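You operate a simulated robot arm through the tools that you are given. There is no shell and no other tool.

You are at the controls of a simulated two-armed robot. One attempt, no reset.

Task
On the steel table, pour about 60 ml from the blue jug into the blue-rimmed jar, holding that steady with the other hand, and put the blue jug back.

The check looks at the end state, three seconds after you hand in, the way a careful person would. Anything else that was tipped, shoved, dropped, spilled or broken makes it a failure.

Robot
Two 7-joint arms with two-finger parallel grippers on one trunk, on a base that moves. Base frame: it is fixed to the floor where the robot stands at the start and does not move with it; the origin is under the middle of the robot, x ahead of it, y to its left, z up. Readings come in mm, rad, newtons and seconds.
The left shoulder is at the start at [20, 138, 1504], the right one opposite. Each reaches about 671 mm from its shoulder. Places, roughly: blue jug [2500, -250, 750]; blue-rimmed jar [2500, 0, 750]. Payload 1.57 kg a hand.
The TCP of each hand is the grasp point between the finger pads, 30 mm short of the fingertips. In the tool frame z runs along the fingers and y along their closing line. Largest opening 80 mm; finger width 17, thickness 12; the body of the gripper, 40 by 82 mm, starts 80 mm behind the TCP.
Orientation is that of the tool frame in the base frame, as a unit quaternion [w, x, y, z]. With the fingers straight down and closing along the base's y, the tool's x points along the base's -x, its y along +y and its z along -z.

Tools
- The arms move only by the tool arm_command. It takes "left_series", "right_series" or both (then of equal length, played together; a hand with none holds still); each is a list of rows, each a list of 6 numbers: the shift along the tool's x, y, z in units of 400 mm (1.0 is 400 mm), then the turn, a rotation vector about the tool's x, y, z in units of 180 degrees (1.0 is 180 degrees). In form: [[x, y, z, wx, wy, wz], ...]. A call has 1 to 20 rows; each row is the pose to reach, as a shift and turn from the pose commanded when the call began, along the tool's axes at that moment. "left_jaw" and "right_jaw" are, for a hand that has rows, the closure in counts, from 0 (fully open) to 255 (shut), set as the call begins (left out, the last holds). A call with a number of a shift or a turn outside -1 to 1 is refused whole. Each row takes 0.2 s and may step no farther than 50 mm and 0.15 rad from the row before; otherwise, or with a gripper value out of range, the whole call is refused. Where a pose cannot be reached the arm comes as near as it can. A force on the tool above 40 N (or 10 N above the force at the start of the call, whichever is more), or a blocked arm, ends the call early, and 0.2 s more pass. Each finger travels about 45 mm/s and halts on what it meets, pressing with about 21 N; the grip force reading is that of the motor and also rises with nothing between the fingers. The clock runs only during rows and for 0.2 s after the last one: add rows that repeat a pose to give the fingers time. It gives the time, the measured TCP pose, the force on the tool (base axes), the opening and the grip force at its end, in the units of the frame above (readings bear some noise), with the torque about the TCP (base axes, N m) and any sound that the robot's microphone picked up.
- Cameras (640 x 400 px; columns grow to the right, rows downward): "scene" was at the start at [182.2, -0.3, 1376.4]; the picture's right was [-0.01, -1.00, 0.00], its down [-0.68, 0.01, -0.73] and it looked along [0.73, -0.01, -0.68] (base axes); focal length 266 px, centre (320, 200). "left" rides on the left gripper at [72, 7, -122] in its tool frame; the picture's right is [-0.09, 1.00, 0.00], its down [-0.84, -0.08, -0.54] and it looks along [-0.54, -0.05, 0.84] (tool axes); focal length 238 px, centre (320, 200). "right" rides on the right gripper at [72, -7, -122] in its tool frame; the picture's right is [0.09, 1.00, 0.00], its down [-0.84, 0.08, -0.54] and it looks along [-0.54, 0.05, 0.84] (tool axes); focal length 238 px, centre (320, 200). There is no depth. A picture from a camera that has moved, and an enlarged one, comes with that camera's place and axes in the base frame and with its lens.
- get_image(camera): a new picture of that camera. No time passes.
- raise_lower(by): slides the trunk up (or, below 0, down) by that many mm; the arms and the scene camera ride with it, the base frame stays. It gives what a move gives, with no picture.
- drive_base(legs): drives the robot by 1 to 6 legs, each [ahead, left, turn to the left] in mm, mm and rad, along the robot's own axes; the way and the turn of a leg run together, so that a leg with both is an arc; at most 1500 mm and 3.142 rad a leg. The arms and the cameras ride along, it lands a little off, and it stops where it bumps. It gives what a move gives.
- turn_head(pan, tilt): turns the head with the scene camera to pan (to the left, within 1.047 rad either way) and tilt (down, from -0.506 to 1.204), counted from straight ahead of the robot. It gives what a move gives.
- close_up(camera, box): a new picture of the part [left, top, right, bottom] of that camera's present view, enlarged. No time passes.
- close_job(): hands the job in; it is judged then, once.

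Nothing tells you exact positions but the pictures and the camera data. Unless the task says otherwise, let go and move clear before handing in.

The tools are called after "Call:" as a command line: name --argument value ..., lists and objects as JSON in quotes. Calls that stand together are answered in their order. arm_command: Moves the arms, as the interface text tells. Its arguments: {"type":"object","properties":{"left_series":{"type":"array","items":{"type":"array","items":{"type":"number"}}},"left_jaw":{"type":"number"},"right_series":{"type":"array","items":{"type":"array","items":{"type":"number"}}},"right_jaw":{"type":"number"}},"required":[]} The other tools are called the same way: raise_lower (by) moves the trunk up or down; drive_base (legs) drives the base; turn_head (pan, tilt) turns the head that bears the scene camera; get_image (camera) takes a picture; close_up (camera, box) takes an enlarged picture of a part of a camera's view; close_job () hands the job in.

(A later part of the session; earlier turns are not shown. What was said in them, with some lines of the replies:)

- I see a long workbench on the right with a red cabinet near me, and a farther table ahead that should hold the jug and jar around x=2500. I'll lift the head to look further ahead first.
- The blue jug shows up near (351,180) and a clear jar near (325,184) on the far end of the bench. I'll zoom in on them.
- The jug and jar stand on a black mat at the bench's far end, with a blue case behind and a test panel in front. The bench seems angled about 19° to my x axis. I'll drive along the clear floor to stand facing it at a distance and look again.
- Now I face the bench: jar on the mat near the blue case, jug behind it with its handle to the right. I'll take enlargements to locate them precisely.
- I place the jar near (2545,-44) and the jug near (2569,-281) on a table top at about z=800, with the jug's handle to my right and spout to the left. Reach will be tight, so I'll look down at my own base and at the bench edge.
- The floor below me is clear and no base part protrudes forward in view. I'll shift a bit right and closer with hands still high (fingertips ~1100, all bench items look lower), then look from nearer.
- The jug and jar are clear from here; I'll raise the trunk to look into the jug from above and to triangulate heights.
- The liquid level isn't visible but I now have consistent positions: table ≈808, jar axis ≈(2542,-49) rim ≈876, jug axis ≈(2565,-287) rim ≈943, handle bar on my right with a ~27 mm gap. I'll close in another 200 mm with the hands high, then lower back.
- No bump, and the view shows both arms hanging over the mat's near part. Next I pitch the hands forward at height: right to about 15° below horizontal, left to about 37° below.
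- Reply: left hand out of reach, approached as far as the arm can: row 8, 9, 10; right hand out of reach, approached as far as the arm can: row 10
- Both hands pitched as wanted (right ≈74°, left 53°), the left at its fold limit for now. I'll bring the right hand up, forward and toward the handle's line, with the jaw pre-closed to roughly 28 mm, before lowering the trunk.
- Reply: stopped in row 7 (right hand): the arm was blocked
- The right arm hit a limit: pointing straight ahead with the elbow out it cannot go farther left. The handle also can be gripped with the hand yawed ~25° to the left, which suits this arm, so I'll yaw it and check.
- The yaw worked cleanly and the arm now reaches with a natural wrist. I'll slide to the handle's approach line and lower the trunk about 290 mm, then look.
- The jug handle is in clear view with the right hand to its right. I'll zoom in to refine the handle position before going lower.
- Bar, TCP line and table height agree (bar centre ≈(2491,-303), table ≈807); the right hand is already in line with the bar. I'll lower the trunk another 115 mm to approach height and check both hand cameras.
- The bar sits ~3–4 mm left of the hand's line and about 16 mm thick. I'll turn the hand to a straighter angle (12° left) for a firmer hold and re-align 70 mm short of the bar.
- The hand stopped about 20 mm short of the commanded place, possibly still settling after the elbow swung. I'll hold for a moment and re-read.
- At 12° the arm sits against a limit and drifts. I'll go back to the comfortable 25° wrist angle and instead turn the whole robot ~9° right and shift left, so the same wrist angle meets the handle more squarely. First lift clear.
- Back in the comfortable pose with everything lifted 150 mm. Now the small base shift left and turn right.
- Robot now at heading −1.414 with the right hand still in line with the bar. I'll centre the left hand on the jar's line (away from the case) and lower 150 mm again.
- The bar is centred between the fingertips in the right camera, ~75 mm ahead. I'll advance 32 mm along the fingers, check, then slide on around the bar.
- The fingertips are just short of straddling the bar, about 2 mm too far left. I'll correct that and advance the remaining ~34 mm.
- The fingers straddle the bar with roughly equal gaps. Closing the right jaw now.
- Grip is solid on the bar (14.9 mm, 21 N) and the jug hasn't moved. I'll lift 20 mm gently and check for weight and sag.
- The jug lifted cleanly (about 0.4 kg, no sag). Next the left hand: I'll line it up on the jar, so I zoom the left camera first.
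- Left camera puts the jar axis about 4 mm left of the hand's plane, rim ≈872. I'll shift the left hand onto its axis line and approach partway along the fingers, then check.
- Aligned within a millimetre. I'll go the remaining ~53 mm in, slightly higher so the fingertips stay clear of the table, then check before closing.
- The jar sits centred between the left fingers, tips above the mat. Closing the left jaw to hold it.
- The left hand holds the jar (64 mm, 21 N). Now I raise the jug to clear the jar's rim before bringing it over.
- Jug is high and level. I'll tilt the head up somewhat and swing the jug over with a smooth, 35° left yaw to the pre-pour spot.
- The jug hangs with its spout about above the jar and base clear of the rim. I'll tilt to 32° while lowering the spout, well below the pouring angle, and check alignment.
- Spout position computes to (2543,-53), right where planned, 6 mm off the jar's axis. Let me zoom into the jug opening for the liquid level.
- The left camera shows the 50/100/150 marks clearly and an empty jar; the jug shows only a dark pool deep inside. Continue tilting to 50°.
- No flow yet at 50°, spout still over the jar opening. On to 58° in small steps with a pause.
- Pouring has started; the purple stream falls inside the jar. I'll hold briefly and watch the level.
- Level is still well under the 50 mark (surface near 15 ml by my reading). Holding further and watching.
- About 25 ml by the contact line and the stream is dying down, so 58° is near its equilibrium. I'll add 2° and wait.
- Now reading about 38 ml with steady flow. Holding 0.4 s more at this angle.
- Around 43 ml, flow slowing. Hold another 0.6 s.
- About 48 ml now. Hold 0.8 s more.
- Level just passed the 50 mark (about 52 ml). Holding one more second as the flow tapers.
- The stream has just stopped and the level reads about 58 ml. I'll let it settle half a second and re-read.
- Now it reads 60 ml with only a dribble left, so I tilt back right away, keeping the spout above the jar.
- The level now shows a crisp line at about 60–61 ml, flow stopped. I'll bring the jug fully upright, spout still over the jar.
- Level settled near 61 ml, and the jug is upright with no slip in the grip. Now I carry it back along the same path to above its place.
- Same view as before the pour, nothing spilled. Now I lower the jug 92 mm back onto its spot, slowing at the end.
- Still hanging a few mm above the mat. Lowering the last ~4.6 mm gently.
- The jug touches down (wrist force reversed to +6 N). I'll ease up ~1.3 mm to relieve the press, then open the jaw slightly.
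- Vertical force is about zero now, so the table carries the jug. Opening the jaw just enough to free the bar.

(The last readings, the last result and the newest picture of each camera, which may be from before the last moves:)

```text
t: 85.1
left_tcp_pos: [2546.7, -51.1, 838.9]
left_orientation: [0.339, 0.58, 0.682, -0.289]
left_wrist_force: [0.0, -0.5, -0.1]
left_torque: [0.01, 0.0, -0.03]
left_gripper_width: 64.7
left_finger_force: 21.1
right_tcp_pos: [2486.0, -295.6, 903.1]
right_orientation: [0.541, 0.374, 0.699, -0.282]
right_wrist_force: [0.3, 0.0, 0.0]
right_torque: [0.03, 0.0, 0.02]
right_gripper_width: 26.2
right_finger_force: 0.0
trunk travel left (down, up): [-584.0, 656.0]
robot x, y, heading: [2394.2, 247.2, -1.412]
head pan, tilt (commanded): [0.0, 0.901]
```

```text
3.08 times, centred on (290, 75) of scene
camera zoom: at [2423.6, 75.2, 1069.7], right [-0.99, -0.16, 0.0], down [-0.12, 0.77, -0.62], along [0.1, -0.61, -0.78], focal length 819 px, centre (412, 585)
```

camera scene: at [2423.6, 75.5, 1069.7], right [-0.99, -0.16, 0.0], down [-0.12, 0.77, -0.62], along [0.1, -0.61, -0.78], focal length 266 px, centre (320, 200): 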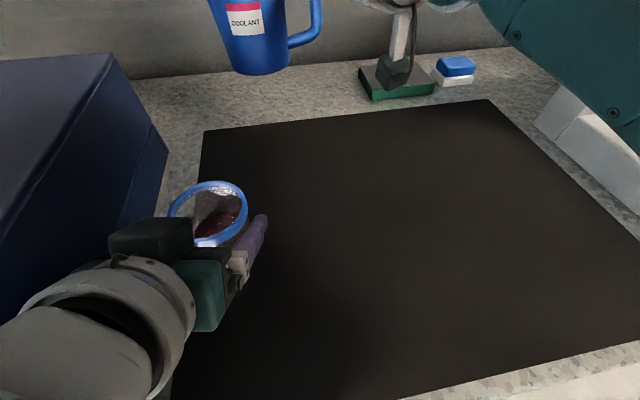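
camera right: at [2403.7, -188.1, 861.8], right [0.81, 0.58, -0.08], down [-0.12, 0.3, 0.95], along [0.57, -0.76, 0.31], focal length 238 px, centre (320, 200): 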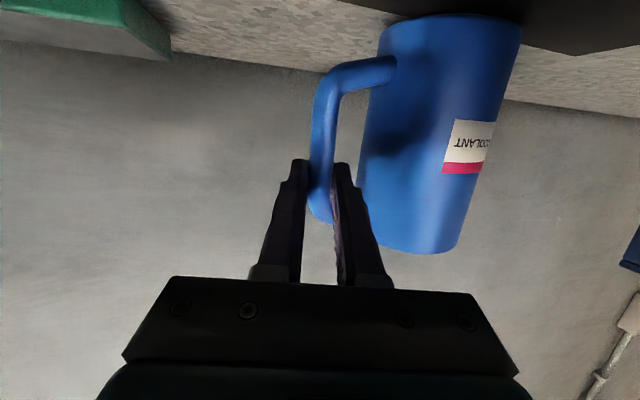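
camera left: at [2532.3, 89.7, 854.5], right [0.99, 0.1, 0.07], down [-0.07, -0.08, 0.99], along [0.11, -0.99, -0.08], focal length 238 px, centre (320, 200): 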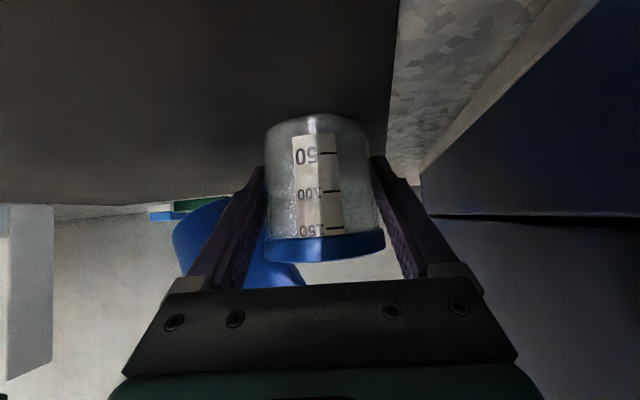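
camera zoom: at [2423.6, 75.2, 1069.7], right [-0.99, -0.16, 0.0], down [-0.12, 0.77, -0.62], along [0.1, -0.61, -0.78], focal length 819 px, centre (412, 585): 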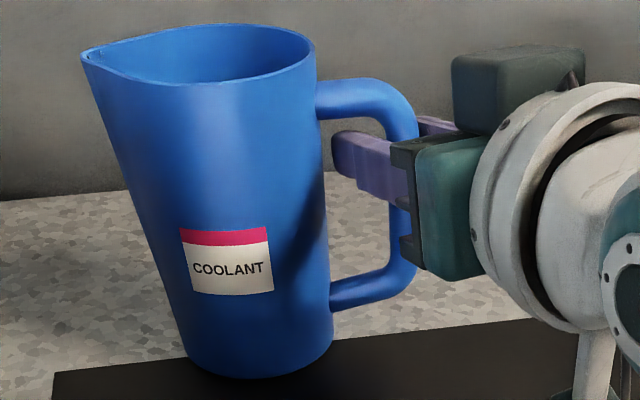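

The jug stands upright within ~5 mm of its original spot. I'll back the right hand straight out along its fingers with a 1.5 mm recentring.

Call:
arm_command --right_series '[[0, -0.004, 0, 0, 0, 0], [0, -0.004, -0.03, 0, 0, 0], [0, -0.004, -0.07, 0, 0, 0], [0, -0.004, -0.12, 0, 0, 0], [0, -0.004, -0.19, 0, 0, 0], [0, -0.004, -0.19, 0, 0, 0]]'

Call:
get_image --camera "scene"

Call:
get_image --camera "right"

```text
t: 86.5
left_tcp_pos: [2547.0, -49.6, 839.6]
left_orientation: [0.34, 0.581, 0.681, -0.29]
left_wrist_force: [1.0, 0.3, 0.5]
left_torque: [-0.02, 0.0, 0.01]
left_gripper_width: 64.3
left_finger_force: 21.4
right_tcp_pos: [2443.3, -234.5, 921.2]
right_orientation: [0.541, 0.374, 0.699, -0.282]
right_wrist_force: [-0.4, -0.3, -0.5]
right_torque: [-0.02, 0.0, -0.01]
right_gripper_width: 25.9
right_finger_force: 0.2
trunk travel left (down, up): [-584.0, 656.0]
robot x, y, heading: [2398.3, 245.5, -1.404]
head pan, tilt (commanded): [0.0, 0.901]
```

```text
taken
camera scene: at [2423.7, 75.2, 1069.7], right [-0.99, -0.16, 0.0], down [-0.12, 0.77, -0.62], along [0.1, -0.61, -0.78], focal length 266 px, centre (320, 200)
```

scene: 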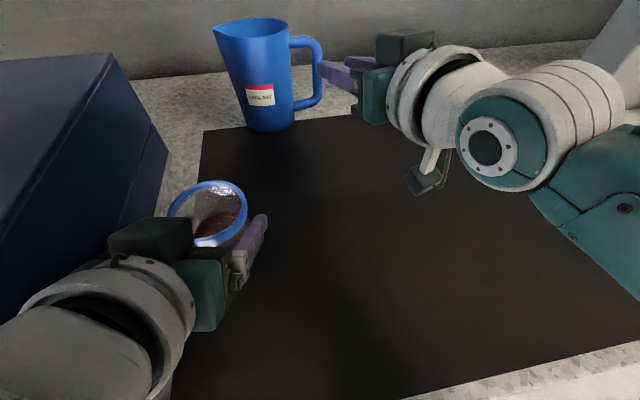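

```text
taken
camera right: at [2361.7, -125.8, 882.9], right [0.81, 0.58, -0.08], down [-0.12, 0.29, 0.95], along [0.57, -0.76, 0.31], focal length 238 px, centre (320, 200)
```

right: 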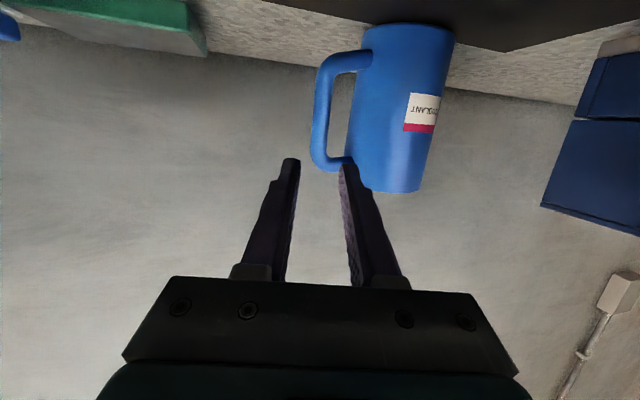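

Right hand is clear of the jug. Now release the jar with the left hand.

Call:
arm_command --left_series '[[0, 0, 0, 0, 0, 0], [0, 0, 0, 0, 0, 0], [0, 0, 0, 0, 0, 0]]' --left_jaw 0

Call:
get_image --camera "left"

```text
t: 87.3
left_tcp_pos: [2546.8, -49.9, 838.8]
left_orientation: [0.34, 0.58, 0.682, -0.289]
left_wrist_force: [-1.0, -0.8, -0.6]
left_torque: [0.0, 0.04, -0.01]
left_gripper_width: 80.0
left_finger_force: 0.0
right_tcp_pos: [2442.5, -235.2, 920.2]
right_orientation: [0.541, 0.374, 0.698, -0.283]
right_wrist_force: [0.3, -0.6, -0.5]
right_torque: [0.02, 0.0, 0.03]
right_gripper_width: 26.3
right_finger_force: 0.0
trunk travel left (down, up): [-584.0, 656.0]
robot x, y, heading: [2397.4, 251.0, -1.413]
head pan, tilt (commanded): [0.0, 0.901]
```

```text
taken
camera left: at [2532.3, 89.3, 854.6], right [0.99, 0.1, 0.07], down [-0.07, -0.08, 0.99], along [0.11, -0.99, -0.07], focal length 238 px, centre (320, 200)
```

left: 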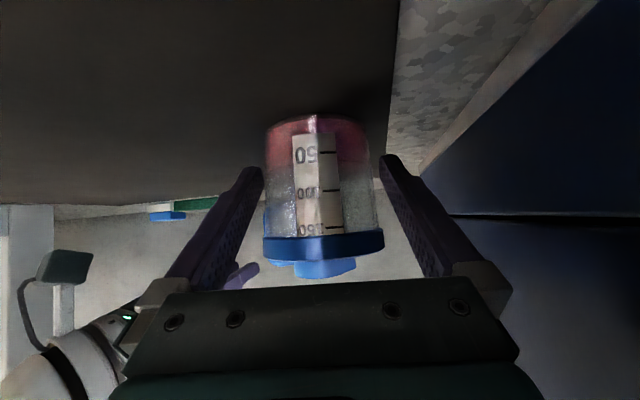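

The jar stands free with a level a bit over the 50 mark. Backing the left hand out along its fingers.

Call:
arm_command --left_series '[[0.005, 0, -0.03, 0, 0, 0], [0.0125, 0, -0.075, 0, 0, 0], [0.0223, 0, -0.1318, 0, 0, 0], [0.0223, 0, -0.18, 0, 0, 0], [0.0223, 0, -0.2218, 0, 0, 0], [0.0223, 0, -0.2218, 0, 0, 0]]'

Call:
get_image --camera "left"

Call:
get_image --camera "scene"

```text
t: 88.7
left_tcp_pos: [2535.5, 24.5, 886.1]
left_orientation: [0.34, 0.581, 0.681, -0.289]
left_wrist_force: [0.1, 0.2, 0.3]
left_torque: [0.03, 0.01, 0.01]
left_gripper_width: 80.1
left_finger_force: 0.0
right_tcp_pos: [2443.6, -234.6, 922.0]
right_orientation: [0.541, 0.374, 0.698, -0.282]
right_wrist_force: [0.6, 0.1, 0.2]
right_torque: [-0.01, 0.02, -0.01]
right_gripper_width: 26.1
right_finger_force: 0.2
trunk travel left (down, up): [-584.0, 656.0]
robot x, y, heading: [2393.1, 249.1, -1.414]
head pan, tilt (commanded): [0.0, 0.901]
```

```text
taken
camera left: at [2519.4, 165.4, 901.6], right [0.99, 0.1, 0.07], down [-0.07, -0.08, 0.99], along [0.11, -0.99, -0.07], focal length 238 px, centre (320, 200)
```

left: 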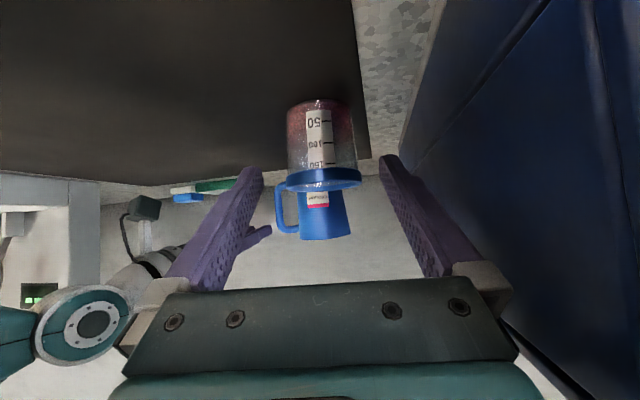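

```text
taken
camera scene: at [2423.7, 75.1, 1069.7], right [-0.99, -0.16, 0.0], down [-0.12, 0.77, -0.62], along [0.1, -0.61, -0.78], focal length 266 px, centre (320, 200)
```

scene: 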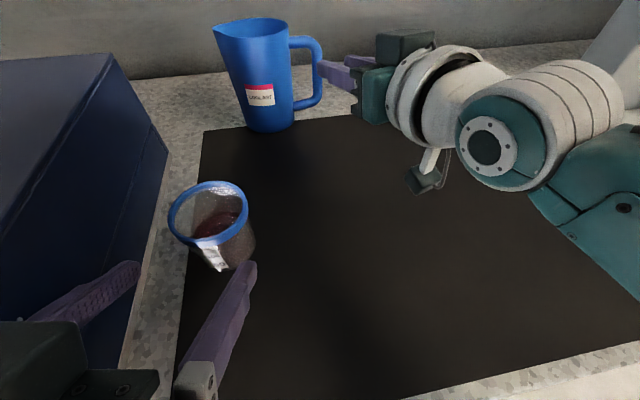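

Everything stands free. I'll zoom in for a last look at the jar level and the table, then raise the trunk to move clear.

Call:
close_up --camera "left" --box '[270, 80, 380, 200]'

Call:
raise_lower --by 250

Call:
get_image --camera "scene"

```text
3.33 times, centred on (325, 140) of left
camera zoom: at [2519.4, 165.4, 901.6], right [0.99, 0.1, 0.07], down [-0.07, -0.08, 0.99], along [0.11, -0.99, -0.07], focal length 794 px, centre (303, 400)
```

zoom: 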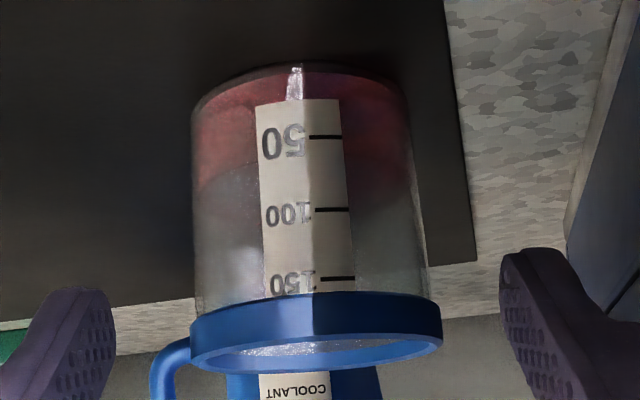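

```text
t: 91.3
left_tcp_pos: [2534.3, 26.4, 1136.0]
left_orientation: [0.34, 0.581, 0.681, -0.29]
left_wrist_force: [-0.7, 0.5, 0.7]
left_torque: [-0.02, 0.03, -0.01]
left_gripper_width: 80.1
left_finger_force: 0.0
right_tcp_pos: [2443.5, -233.8, 1170.8]
right_orientation: [0.541, 0.374, 0.698, -0.282]
right_wrist_force: [0.0, 0.4, -0.3]
right_torque: [0.01, -0.02, -0.01]
right_gripper_width: 26.2
right_finger_force: 0.0
trunk travel left (down, up): [-834.0, 406.0]
robot x, y, heading: [2399.0, 249.7, -1.413]
head pan, tilt (commanded): [0.0, 0.901]
```

```text
taken
camera scene: at [2423.7, 75.2, 1319.7], right [-0.99, -0.16, 0.0], down [-0.12, 0.77, -0.62], along [0.1, -0.61, -0.78], focal length 266 px, centre (320, 200)
```

scene: 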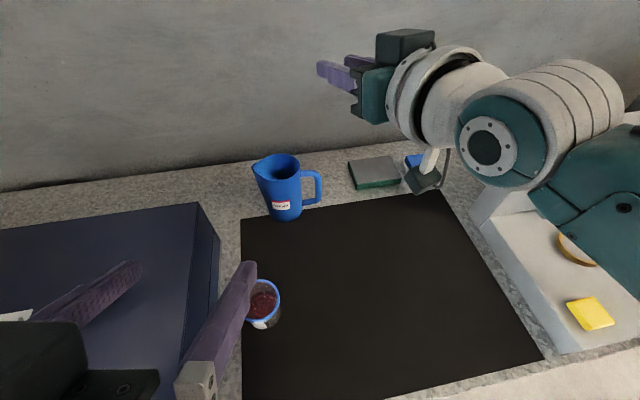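

Both hands are high and clear, jug and jar standing, nothing spilled that I can see. I'll back the robot away and take a final check of the table.

Call:
drive_base --legs '[[-350, 0, 0]]'

Call:
turn_head --pan 0.15 --tilt 0.75

Call:
get_image --camera "scene"

Call:
close_up --camera "scene" --box '[220, 110, 420, 270]'

```text
t: 93.5
left_tcp_pos: [2478.6, 375.2, 1135.7]
left_orientation: [0.34, 0.58, 0.682, -0.289]
left_wrist_force: [-1.7, 0.0, 0.2]
left_torque: [-0.02, 0.0, 0.01]
left_gripper_width: 80.2
left_finger_force: 0.0
right_tcp_pos: [2388.5, 113.9, 1172.1]
right_orientation: [0.541, 0.374, 0.699, -0.282]
right_wrist_force: [-0.4, -1.1, 0.6]
right_torque: [-0.01, 0.04, 0.0]
right_gripper_width: 25.9
right_finger_force: 0.0
trunk travel left (down, up): [-834.0, 406.0]
robot x, y, heading: [2342.0, 593.3, -1.413]
head pan, tilt (commanded): [0.0, 0.901]
```

```text
t: 94.2
left_tcp_pos: [2479.8, 375.7, 1135.4]
left_orientation: [0.339, 0.58, 0.682, -0.289]
left_wrist_force: [0.9, -0.7, -0.6]
left_torque: [-0.01, -0.01, -0.02]
left_gripper_width: 80.2
left_finger_force: 0.1
right_tcp_pos: [2388.8, 114.8, 1171.6]
right_orientation: [0.541, 0.373, 0.699, -0.282]
right_wrist_force: [-0.2, 0.8, 0.0]
right_torque: [0.0, 0.0, 0.01]
right_gripper_width: 25.8
right_finger_force: 0.1
trunk travel left (down, up): [-834.0, 406.0]
robot x, y, heading: [2341.7, 599.7, -1.413]
head pan, tilt (commanded): [0.15, 0.75]
```

```text
taken
camera scene: at [2381.1, 420.0, 1331.6], right [-0.95, -0.31, 0.0], down [-0.21, 0.65, -0.73], along [0.22, -0.7, -0.68], focal length 266 px, centre (320, 200)
```

scene: 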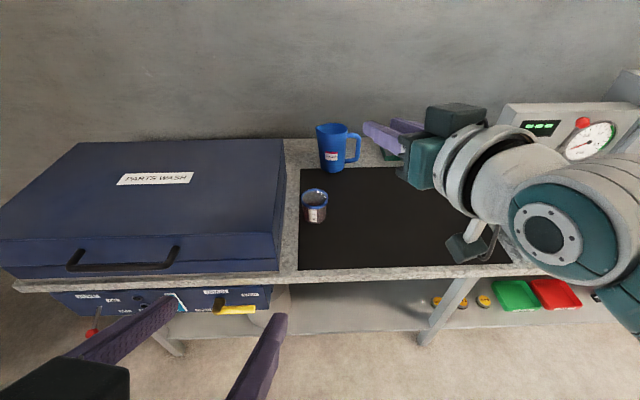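

```text
2.50 times, centred on (320, 190) of scene
camera zoom: at [2381.1, 420.0, 1331.6], right [-0.95, -0.31, 0.0], down [-0.21, 0.65, -0.73], along [0.22, -0.7, -0.68], focal length 666 px, centre (320, 225)
```

zoom: 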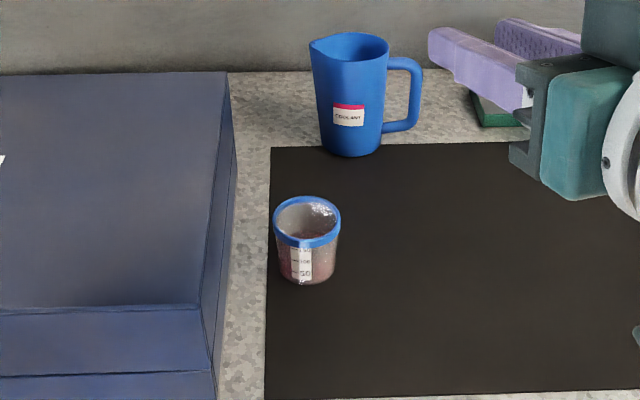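

The jug is upright within about 5 mm of where it started. The jar stands in place and read about 61 ml. I see no spills, and both hands are empty and clear. Handing in.

Call:
close_job

```text
The job is handed in.
```

I poured about 60 ml from the blue jug into the blue-rimmed jar and handed the job in; I haven't seen the verdict.

- **Amount:** the level settled at about 61 ml against the jar's printed marks. I read it from the left hand's camera, so allow a couple of ml either way.
- **Jar:** the left hand held it throughout the pour. I released it once the jug was back down, and it stayed where it was.
- **Jug:** it is upright on its original spot, roughly 5 mm off to the right and back. It rocked slightly flat when I released it.
- **Rest of the table:** I saw no spills, and the items I could see on the bench were in place. Both hands are empty, the arms are raised, and the robot is backed away from the bench.
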